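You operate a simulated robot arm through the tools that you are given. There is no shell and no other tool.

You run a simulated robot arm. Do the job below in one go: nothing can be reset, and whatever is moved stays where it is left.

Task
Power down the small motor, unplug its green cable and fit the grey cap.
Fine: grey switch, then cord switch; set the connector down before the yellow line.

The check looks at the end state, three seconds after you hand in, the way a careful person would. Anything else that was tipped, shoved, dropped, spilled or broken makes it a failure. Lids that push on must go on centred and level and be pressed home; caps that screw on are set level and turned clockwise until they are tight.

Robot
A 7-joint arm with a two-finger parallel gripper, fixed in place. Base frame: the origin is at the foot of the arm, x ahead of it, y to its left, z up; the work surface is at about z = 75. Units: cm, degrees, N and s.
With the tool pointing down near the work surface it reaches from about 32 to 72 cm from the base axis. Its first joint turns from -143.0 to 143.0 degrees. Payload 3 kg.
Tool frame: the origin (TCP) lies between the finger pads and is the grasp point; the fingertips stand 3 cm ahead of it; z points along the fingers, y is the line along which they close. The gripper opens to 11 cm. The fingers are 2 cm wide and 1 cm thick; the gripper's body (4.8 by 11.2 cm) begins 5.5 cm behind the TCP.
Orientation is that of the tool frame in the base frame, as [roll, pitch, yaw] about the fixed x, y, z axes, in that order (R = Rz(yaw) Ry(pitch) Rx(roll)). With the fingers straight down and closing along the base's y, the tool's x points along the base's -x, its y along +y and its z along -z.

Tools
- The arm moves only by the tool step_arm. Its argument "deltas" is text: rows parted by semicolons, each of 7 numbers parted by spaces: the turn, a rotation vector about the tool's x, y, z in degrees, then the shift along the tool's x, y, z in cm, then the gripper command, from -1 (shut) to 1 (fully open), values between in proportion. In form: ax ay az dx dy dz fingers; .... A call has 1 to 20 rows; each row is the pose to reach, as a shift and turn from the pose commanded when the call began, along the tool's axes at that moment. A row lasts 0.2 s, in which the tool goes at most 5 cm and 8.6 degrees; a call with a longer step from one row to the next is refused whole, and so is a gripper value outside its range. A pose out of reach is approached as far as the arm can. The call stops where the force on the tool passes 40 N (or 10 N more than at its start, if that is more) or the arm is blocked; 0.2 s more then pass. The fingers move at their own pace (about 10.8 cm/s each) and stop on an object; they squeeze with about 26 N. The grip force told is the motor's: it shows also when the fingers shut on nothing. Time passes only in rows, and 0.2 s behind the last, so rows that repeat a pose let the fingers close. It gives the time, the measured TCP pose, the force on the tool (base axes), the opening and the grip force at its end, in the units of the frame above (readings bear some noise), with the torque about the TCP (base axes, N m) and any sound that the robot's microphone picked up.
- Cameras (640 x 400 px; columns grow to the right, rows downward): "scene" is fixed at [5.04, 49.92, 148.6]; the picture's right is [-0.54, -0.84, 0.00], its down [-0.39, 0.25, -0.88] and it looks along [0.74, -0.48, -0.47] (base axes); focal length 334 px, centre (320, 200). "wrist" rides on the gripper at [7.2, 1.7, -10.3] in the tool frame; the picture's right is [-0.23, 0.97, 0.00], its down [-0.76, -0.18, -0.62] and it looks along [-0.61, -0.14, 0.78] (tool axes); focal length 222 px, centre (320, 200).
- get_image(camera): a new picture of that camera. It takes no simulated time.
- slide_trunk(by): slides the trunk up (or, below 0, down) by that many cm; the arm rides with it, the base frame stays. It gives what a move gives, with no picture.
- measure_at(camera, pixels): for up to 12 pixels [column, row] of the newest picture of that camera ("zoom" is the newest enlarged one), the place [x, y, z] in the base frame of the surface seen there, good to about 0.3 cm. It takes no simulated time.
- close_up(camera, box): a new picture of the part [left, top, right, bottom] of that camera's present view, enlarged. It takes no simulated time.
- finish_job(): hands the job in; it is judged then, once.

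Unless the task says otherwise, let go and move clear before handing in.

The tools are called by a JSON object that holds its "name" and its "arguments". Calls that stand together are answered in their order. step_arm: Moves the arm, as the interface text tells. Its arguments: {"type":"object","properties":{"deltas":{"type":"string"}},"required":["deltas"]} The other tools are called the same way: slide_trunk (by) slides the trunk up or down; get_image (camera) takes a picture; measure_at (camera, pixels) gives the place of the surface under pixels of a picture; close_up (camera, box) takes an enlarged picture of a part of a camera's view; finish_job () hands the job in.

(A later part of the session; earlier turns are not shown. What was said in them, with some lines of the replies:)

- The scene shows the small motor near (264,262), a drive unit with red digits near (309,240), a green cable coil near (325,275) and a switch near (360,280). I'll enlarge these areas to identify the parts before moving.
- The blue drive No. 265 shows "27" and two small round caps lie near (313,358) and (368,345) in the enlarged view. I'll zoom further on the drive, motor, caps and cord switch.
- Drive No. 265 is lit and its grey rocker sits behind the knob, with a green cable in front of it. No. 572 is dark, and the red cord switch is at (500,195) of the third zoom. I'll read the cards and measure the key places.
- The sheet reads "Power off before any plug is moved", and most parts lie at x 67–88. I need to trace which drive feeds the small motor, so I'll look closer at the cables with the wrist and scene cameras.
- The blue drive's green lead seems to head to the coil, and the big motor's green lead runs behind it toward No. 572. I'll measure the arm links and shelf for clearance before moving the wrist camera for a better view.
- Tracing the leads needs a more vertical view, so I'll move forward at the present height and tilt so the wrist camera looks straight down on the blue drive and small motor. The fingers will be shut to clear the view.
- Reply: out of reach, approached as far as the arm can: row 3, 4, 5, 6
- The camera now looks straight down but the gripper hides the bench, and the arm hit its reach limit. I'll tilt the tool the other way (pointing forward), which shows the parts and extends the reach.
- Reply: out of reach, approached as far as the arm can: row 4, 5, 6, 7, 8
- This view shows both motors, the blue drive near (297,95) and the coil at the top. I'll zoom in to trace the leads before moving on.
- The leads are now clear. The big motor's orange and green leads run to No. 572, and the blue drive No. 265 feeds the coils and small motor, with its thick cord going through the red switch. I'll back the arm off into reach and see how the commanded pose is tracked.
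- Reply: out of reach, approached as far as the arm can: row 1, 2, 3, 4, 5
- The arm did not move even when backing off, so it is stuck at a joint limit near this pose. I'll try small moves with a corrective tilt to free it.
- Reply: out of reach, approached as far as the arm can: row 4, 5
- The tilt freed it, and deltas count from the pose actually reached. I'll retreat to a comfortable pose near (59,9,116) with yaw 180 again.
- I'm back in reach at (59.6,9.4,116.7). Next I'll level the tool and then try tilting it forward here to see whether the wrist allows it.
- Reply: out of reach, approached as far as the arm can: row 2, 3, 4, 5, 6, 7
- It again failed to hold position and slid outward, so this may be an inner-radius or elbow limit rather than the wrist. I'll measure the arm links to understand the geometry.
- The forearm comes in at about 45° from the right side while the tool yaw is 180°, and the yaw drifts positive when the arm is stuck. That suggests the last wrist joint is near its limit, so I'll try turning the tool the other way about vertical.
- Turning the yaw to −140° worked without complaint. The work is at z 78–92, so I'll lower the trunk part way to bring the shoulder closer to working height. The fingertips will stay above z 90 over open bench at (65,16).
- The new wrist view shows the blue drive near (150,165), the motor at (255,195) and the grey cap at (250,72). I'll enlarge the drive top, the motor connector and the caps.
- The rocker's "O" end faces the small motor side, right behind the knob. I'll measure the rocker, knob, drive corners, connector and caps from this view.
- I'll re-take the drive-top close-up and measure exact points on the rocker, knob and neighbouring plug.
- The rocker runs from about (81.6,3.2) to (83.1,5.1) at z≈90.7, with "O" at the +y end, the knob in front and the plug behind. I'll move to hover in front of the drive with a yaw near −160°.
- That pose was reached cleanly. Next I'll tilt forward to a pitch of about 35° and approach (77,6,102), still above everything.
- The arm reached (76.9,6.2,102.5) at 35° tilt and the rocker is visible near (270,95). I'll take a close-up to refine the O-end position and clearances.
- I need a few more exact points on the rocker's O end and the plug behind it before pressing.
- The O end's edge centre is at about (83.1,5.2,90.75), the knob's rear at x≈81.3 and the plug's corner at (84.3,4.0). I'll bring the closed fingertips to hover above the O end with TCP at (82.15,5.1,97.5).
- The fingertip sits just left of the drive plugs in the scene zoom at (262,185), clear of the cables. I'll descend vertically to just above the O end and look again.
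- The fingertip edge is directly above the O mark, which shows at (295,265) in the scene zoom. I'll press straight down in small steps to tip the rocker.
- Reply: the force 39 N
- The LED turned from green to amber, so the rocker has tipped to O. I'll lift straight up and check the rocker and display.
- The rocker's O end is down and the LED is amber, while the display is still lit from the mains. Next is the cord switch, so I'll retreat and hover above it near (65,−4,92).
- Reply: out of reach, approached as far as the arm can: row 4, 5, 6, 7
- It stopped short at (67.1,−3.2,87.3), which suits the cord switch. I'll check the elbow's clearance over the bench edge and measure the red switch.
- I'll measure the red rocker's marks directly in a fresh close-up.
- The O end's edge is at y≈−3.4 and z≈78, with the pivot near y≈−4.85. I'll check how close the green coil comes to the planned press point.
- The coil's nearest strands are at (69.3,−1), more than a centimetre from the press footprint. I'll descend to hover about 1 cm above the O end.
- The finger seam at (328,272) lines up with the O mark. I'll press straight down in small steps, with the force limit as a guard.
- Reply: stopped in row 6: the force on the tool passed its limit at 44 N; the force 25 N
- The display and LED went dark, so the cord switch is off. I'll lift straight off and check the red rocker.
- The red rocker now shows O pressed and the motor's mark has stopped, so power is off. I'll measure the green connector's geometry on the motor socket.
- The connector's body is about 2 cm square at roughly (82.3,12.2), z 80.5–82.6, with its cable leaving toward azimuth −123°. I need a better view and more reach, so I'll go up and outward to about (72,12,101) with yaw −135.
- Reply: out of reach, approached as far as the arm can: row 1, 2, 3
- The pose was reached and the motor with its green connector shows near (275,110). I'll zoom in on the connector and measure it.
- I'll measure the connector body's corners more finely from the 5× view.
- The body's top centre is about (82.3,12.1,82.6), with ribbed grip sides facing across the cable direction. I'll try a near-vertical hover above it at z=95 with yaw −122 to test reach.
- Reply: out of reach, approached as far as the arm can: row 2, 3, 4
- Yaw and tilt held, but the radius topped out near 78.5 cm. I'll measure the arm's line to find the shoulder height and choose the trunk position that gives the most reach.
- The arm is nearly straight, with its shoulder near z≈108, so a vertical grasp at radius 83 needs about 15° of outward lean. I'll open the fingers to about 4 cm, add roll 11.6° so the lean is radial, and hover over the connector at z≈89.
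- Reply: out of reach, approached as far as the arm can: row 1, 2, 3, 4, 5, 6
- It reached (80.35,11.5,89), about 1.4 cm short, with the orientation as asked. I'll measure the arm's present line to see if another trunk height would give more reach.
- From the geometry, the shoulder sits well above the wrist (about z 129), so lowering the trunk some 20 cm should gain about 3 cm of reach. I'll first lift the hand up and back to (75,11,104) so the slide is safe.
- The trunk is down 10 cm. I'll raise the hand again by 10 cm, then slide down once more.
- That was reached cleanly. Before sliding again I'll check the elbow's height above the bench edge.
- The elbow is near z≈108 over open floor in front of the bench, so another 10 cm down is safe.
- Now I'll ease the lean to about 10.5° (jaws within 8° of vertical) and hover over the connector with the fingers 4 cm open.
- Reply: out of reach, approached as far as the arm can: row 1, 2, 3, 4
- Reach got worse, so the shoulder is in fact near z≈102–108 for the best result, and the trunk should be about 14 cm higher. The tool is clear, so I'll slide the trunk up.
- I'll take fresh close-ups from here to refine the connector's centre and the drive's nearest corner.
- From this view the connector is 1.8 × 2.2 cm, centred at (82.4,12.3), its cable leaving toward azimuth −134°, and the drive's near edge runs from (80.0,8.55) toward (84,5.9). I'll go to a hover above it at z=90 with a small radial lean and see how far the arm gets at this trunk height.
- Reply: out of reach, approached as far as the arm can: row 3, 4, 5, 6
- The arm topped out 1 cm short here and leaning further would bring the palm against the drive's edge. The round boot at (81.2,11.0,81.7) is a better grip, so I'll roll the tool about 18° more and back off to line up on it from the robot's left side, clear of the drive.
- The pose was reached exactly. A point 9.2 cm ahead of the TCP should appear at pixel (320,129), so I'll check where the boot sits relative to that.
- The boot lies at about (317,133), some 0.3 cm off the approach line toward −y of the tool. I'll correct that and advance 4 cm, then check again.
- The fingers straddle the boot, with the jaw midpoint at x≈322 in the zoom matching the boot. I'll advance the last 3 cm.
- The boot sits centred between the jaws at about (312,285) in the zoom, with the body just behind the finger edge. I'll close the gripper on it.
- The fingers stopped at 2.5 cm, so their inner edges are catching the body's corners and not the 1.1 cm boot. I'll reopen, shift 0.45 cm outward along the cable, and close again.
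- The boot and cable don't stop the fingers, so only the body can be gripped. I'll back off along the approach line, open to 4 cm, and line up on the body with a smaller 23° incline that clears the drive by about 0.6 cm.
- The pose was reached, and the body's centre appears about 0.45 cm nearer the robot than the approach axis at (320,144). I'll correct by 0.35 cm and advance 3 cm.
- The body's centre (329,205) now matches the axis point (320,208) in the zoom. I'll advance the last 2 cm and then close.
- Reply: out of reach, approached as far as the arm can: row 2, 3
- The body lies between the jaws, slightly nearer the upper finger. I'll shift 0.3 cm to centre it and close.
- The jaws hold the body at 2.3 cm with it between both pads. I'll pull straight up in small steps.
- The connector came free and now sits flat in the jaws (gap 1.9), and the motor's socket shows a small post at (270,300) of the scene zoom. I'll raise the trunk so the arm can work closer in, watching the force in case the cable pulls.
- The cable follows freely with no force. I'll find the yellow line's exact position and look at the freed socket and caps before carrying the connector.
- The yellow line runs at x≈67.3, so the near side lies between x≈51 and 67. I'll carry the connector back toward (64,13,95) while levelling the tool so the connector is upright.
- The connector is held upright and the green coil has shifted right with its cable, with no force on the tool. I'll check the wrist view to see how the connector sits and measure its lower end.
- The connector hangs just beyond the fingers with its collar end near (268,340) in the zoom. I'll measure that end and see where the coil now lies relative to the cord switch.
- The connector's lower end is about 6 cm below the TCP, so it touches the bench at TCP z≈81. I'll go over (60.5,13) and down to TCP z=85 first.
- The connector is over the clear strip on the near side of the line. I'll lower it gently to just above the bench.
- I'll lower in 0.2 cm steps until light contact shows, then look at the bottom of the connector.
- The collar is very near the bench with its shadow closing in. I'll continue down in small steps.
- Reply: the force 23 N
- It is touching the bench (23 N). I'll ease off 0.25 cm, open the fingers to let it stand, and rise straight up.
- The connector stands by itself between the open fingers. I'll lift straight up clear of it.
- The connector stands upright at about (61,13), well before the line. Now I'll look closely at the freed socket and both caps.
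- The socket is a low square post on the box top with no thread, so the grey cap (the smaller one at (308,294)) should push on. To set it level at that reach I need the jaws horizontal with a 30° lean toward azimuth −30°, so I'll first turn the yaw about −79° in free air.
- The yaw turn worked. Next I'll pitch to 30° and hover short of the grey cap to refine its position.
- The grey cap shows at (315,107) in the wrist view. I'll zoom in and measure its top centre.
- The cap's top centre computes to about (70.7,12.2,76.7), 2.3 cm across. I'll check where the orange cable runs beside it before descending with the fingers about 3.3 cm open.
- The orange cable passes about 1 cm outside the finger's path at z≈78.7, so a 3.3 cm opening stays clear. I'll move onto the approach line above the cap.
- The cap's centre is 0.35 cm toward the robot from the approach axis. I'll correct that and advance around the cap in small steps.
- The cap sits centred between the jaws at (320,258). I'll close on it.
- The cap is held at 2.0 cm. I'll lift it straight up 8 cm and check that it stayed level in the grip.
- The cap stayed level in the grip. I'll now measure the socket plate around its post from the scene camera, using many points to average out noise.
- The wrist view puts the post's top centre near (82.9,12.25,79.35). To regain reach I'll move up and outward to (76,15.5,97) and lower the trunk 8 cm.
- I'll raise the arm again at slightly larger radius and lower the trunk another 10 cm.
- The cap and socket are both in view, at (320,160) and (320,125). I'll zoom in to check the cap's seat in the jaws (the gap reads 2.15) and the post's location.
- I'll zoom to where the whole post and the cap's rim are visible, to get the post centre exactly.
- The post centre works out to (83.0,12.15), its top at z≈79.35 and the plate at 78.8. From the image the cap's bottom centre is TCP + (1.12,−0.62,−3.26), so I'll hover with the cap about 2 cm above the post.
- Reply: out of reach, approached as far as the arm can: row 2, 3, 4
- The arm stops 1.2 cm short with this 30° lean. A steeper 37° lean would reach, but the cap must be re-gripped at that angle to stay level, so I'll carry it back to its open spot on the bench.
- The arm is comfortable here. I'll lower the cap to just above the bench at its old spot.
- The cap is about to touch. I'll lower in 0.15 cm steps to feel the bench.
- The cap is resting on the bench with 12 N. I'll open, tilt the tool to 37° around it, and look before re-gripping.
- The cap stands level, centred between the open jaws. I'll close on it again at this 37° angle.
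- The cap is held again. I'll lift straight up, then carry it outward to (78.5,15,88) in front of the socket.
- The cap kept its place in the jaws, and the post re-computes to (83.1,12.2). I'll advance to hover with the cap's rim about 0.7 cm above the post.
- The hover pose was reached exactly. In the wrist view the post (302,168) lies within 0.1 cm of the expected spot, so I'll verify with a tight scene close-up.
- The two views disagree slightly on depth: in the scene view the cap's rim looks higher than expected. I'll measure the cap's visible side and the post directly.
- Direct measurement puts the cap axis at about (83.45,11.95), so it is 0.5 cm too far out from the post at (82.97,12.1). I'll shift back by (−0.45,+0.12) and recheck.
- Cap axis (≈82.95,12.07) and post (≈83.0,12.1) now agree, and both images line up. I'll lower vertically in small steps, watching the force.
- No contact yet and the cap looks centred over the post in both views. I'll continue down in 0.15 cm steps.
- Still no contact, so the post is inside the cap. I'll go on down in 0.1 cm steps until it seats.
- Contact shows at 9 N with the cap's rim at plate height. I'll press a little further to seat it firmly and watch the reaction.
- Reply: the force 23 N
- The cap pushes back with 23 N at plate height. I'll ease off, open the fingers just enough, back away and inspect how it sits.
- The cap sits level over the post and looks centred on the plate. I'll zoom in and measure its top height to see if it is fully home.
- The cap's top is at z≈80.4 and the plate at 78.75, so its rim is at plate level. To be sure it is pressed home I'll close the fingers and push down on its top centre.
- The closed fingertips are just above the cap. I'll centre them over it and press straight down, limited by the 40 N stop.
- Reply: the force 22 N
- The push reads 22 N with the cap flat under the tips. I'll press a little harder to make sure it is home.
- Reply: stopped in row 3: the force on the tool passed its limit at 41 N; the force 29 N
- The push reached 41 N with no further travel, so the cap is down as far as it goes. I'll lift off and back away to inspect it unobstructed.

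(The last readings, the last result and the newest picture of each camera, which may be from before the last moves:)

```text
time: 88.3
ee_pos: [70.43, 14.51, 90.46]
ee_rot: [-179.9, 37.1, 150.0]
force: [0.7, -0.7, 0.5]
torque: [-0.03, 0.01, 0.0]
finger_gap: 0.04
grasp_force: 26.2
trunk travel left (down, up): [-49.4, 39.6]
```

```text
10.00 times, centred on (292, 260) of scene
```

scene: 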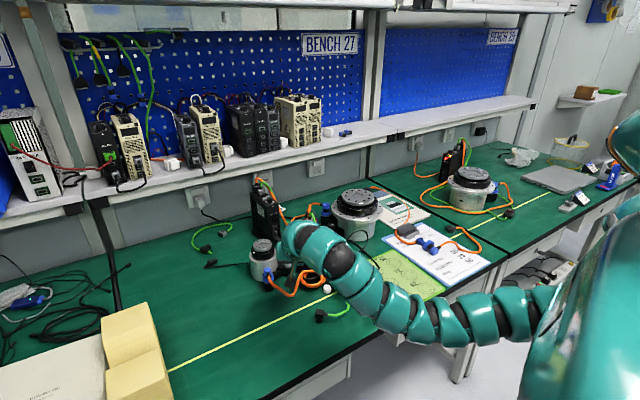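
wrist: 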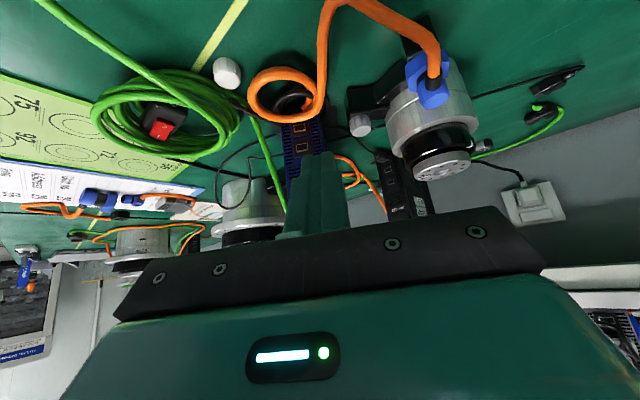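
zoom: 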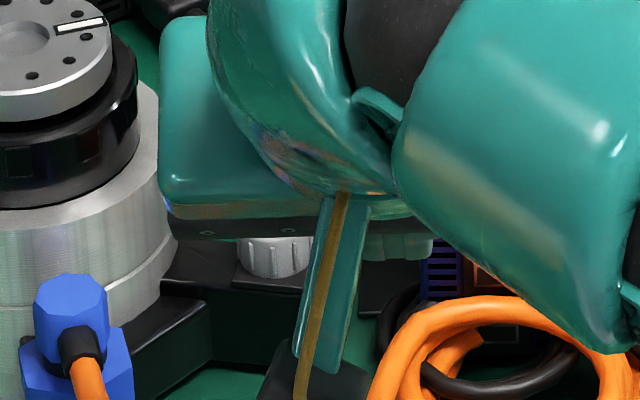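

The arm still blocks the scene view of the cap. I'll look with the wrist camera first, then raise the trunk and retreat.

{"name": "close_up", "arguments": {"camera": "wrist", "box": [330, 90, 400, 150]}}

{"name": "slide_trunk", "arguments": {"by": 18}}

{"name": "get_image", "arguments": {"camera": "scene"}}

{"name": "close_up", "arguments": {"camera": "scene", "box": [270, 240, 315, 280]}}

```text
6.67 times, centred on (365, 120) of wrist
```

zoom: 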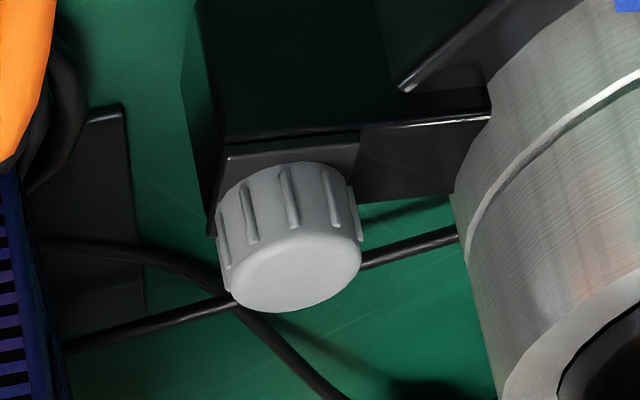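

```text
time: 90.3
ee_pos: [70.41, 14.58, 108.38]
ee_rot: [-179.9, 37.2, 149.9]
force: [0.2, -0.8, 0.5]
torque: [-0.01, 0.03, -0.05]
finger_gap: 0.0
grasp_force: 26.0
trunk travel left (down, up): [-67.4, 21.6]
```

```text
taken
```

scene: 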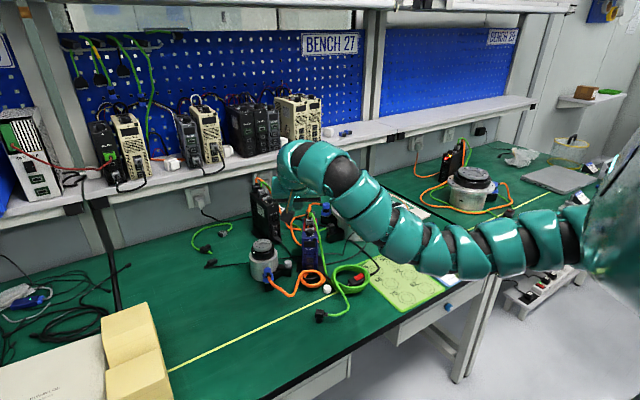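

```text
10.00 times, centred on (292, 260) of scene
```

zoom: 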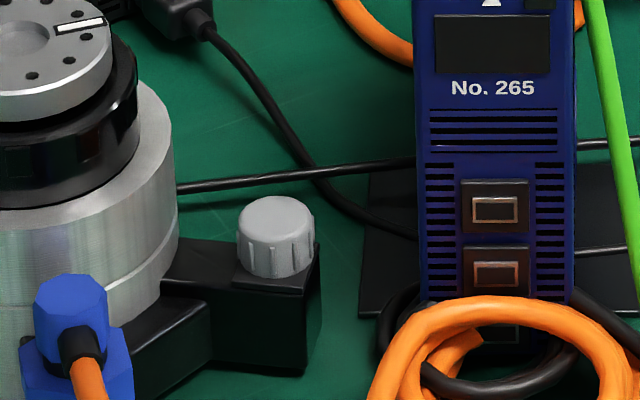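

The cap is visible on the socket and the arm is clear. I'll enlarge it and check level, centring and that everything else is still in place.

{"name": "close_up", "arguments": {"camera": "scene", "box": [280, 255, 300, 275]}}

{"name": "measure_at", "arguments": {"camera": "zoom", "pixels": [[290, 130], [250, 130], [330, 130], [290, 105], [290, 155], [260, 225], [330, 225], [290, 240], [220, 250], [370, 225], [330, 285], [230, 270]]}}

{"name": "close_up", "arguments": {"camera": "scene", "box": [235, 170, 395, 330]}}

{"name": "close_up", "arguments": {"camera": "scene", "box": [310, 250, 390, 325]}}

```text
16.00 times, centred on (290, 265) of scene
```

zoom: 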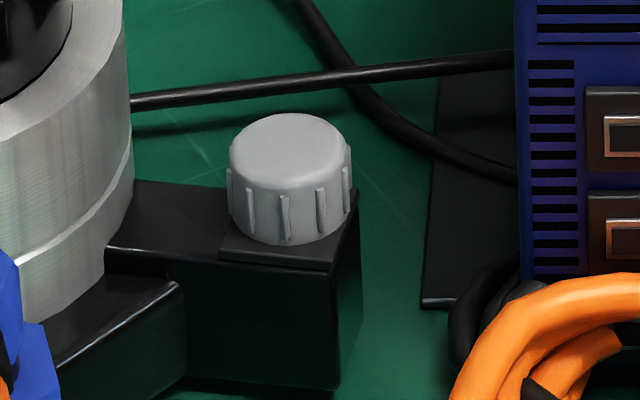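

```text
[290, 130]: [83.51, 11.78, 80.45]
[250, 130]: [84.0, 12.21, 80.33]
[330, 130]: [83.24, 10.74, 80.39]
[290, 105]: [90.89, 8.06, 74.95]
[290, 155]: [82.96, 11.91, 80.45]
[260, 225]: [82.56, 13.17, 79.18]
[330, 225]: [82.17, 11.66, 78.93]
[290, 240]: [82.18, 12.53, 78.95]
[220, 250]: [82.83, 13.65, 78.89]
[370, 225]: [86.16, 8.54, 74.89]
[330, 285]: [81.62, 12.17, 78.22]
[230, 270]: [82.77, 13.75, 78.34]
```

```text
2.50 times, centred on (315, 250) of scene
```

zoom: 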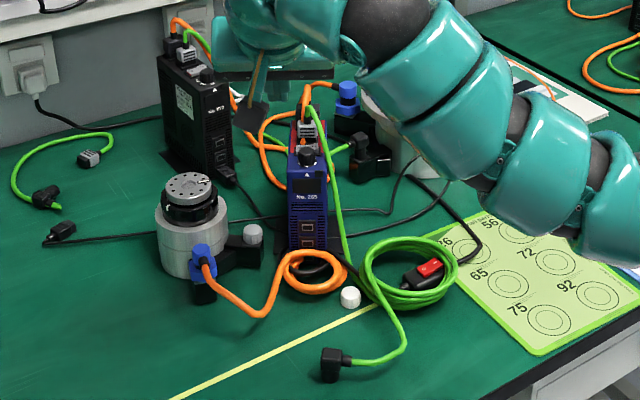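

```text
5.33 times, centred on (350, 288) of scene
```

zoom: 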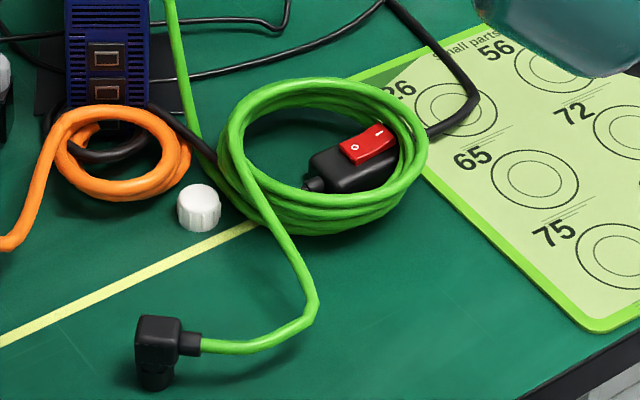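

In the zoom the cap looks level and its rim near the plate, but I want a low side view to judge the seam. I'll bring the wrist camera down to look at the cap almost horizontally, keeping clear of the orange cable.

{"name": "step_arm", "arguments": {"deltas": "0 0 0 2.81 0 2.97 -1; 0 0 0 5.62 0 5.94 -1; 0 0 0 8.43 0 8.9 -1; 0 0 0 11.24 0 11.87 -1; 0 0 0 14.05 0 14.83 -1; 0 0 0 16.87 0 17.8 -1; 0 0 0 16.87 0 17.8 -1"}}

{"name": "get_image", "arguments": {"camera": "wrist"}}

{"name": "close_up", "arguments": {"camera": "wrist", "box": [330, 120, 400, 180]}}

```text
time: 92.0
ee_pos: [68.15, 15.94, 84.03]
ee_rot: [180.0, 37.1, 149.9]
force: [-0.4, 0.1, 0.0]
torque: [0.02, 0.02, 0.02]
finger_gap: 0.0
grasp_force: 26.0
trunk travel left (down, up): [-67.4, 21.6]
```

```text
taken
```

wrist: 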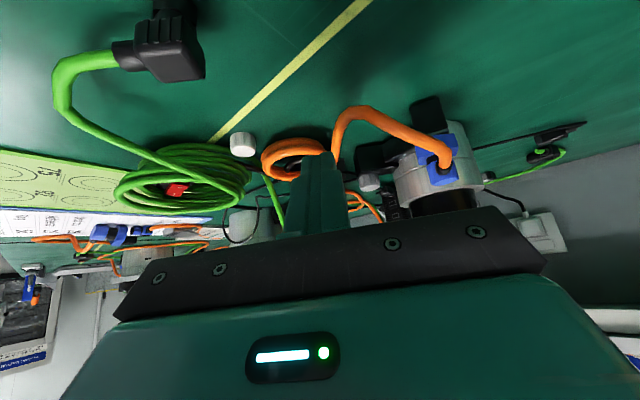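

```text
6.67 times, centred on (365, 150) of wrist
```

zoom: 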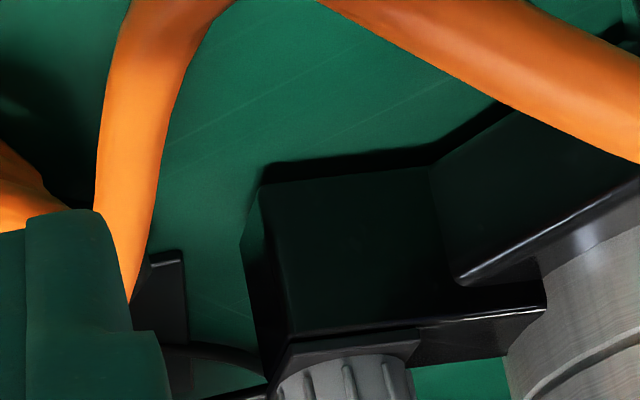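

I'll frame the cap itself in the wrist view.

{"name": "close_up", "arguments": {"camera": "wrist", "box": [350, 160, 395, 200]}}

{"name": "measure_at", "arguments": {"camera": "zoom", "pixels": [[330, 200], [330, 240], [330, 160], [250, 130], [400, 130], [330, 130], [300, 150], [370, 150], [330, 290], [320, 280]]}}

```text
10.00 times, centred on (372, 180) of wrist
```

zoom: 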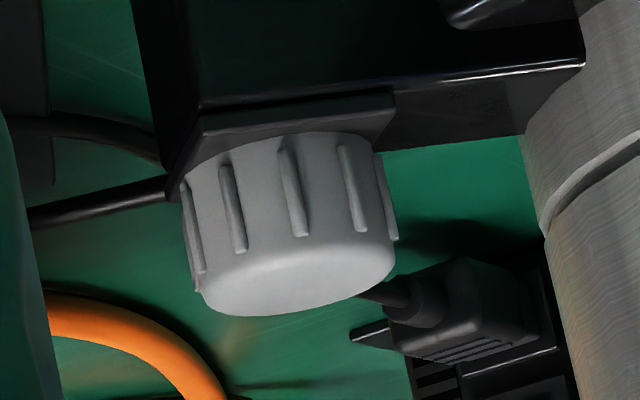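

```text
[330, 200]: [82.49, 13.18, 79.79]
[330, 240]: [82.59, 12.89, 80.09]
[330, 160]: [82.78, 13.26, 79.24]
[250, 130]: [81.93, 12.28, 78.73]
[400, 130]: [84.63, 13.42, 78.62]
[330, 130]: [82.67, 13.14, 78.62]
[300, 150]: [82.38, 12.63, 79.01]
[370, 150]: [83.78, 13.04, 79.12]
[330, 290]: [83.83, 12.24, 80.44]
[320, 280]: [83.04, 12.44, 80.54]
```

The low view shows the cap's rim meeting the plate with no gap, level and covering the post; nothing moved further under 41 N. I'll retreat straight up the way I came and do a final check of the whole bench.

{"name": "step_arm", "arguments": {"deltas": "0 0 0 -2.81 0 -2.97 -1; 0 0 0 -5.62 0 -5.94 -1; 0 0 0 -8.43 0 -8.9 -1; 0 0 0 -11.24 0 -11.87 -1; 0 0 0 -14.05 0 -14.83 -1; 0 0 0 -16.87 0 -17.8 -1; 0 0 0 -16.87 0 -17.8 -1"}}

{"name": "get_image", "arguments": {"camera": "scene"}}

{"name": "close_up", "arguments": {"camera": "scene", "box": [240, 220, 310, 285]}}

{"name": "close_up", "arguments": {"camera": "scene", "box": [295, 250, 375, 325]}}

{"name": "close_up", "arguments": {"camera": "scene", "box": [285, 200, 335, 260]}}

```text
time: 93.5
ee_pos: [70.35, 14.65, 108.57]
ee_rot: [-179.7, 37.1, 150.0]
force: [0.8, 0.7, 0.2]
torque: [0.04, -0.02, -0.01]
finger_gap: 0.01
grasp_force: 26.2
trunk travel left (down, up): [-67.4, 21.6]
```

```text
taken
```

scene: 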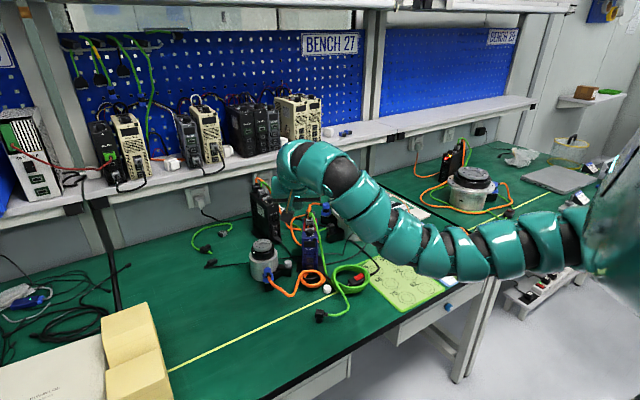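

```text
6.15 times, centred on (275, 252) of scene
```

zoom: 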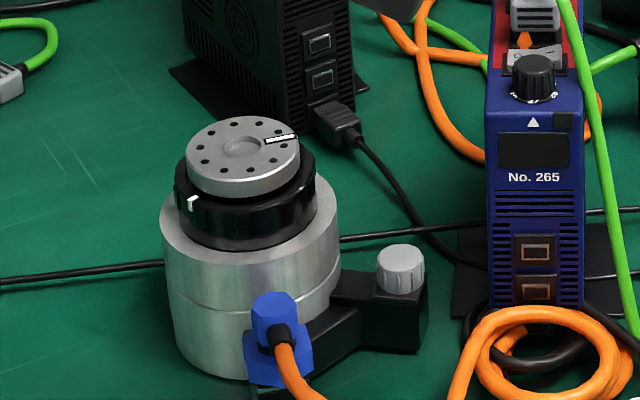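

```text
5.33 times, centred on (335, 288) of scene
```

zoom: 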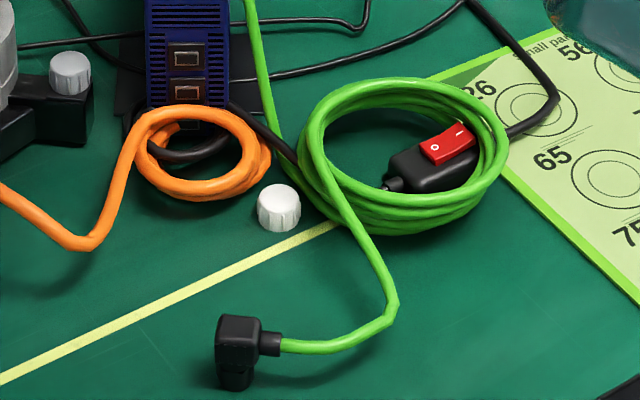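

```text
6.67 times, centred on (310, 230) of scene
```

zoom: 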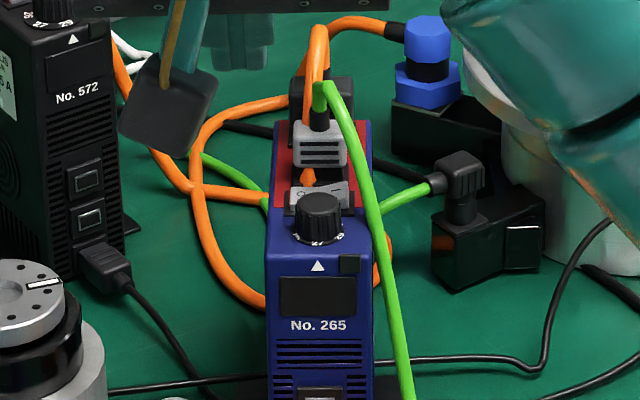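

Final checks all agree:
- **Power:** display and LED are dark, and both switches show O.
- **Connector:** it stands at x≈61, on the near side of the yellow line (x≈67.3).
- **Cap:** the grey cap sits level and seated on the motor's socket.
- **Everything else:** the motor, white cap and cord switch are where they were, and the arm is clear.

I'm handing in the job.

{"name": "finish_job", "arguments": {}}

```text
The job is handed in.
```

The small motor is powered down, its green cable is unplugged, and the grey cap is on its socket. The job is handed in, but I have no result from the check yet.

- **Power:** I switched off the grey rocker on drive No. 265 first, then the red cord switch. The drive's light and display went dark and the motor stopped before I touched the plug.
- **Green connector:** It stands upright at about x = 61, roughly 6 cm on the robot's side of the yellow line. I took "before the line" to mean that side.
- **Grey cap:** The socket is a plain square post with no thread, so I pushed the cap on and did not turn it. It looked level and centred, and pressing on it up to about 41 N moved it no further. I did not tug it to test the fit.
- **Green coil:** The coiled part of the green cable slid sideways when I moved the connector and now lies around the cord switch, which stayed off and in place.
- **Small motor:** It shifted by about 0.2 cm at most while I was working and ended within about 0.1 cm of where it started.

Nothing else was knocked or moved, and the arm is clear of the bench items.
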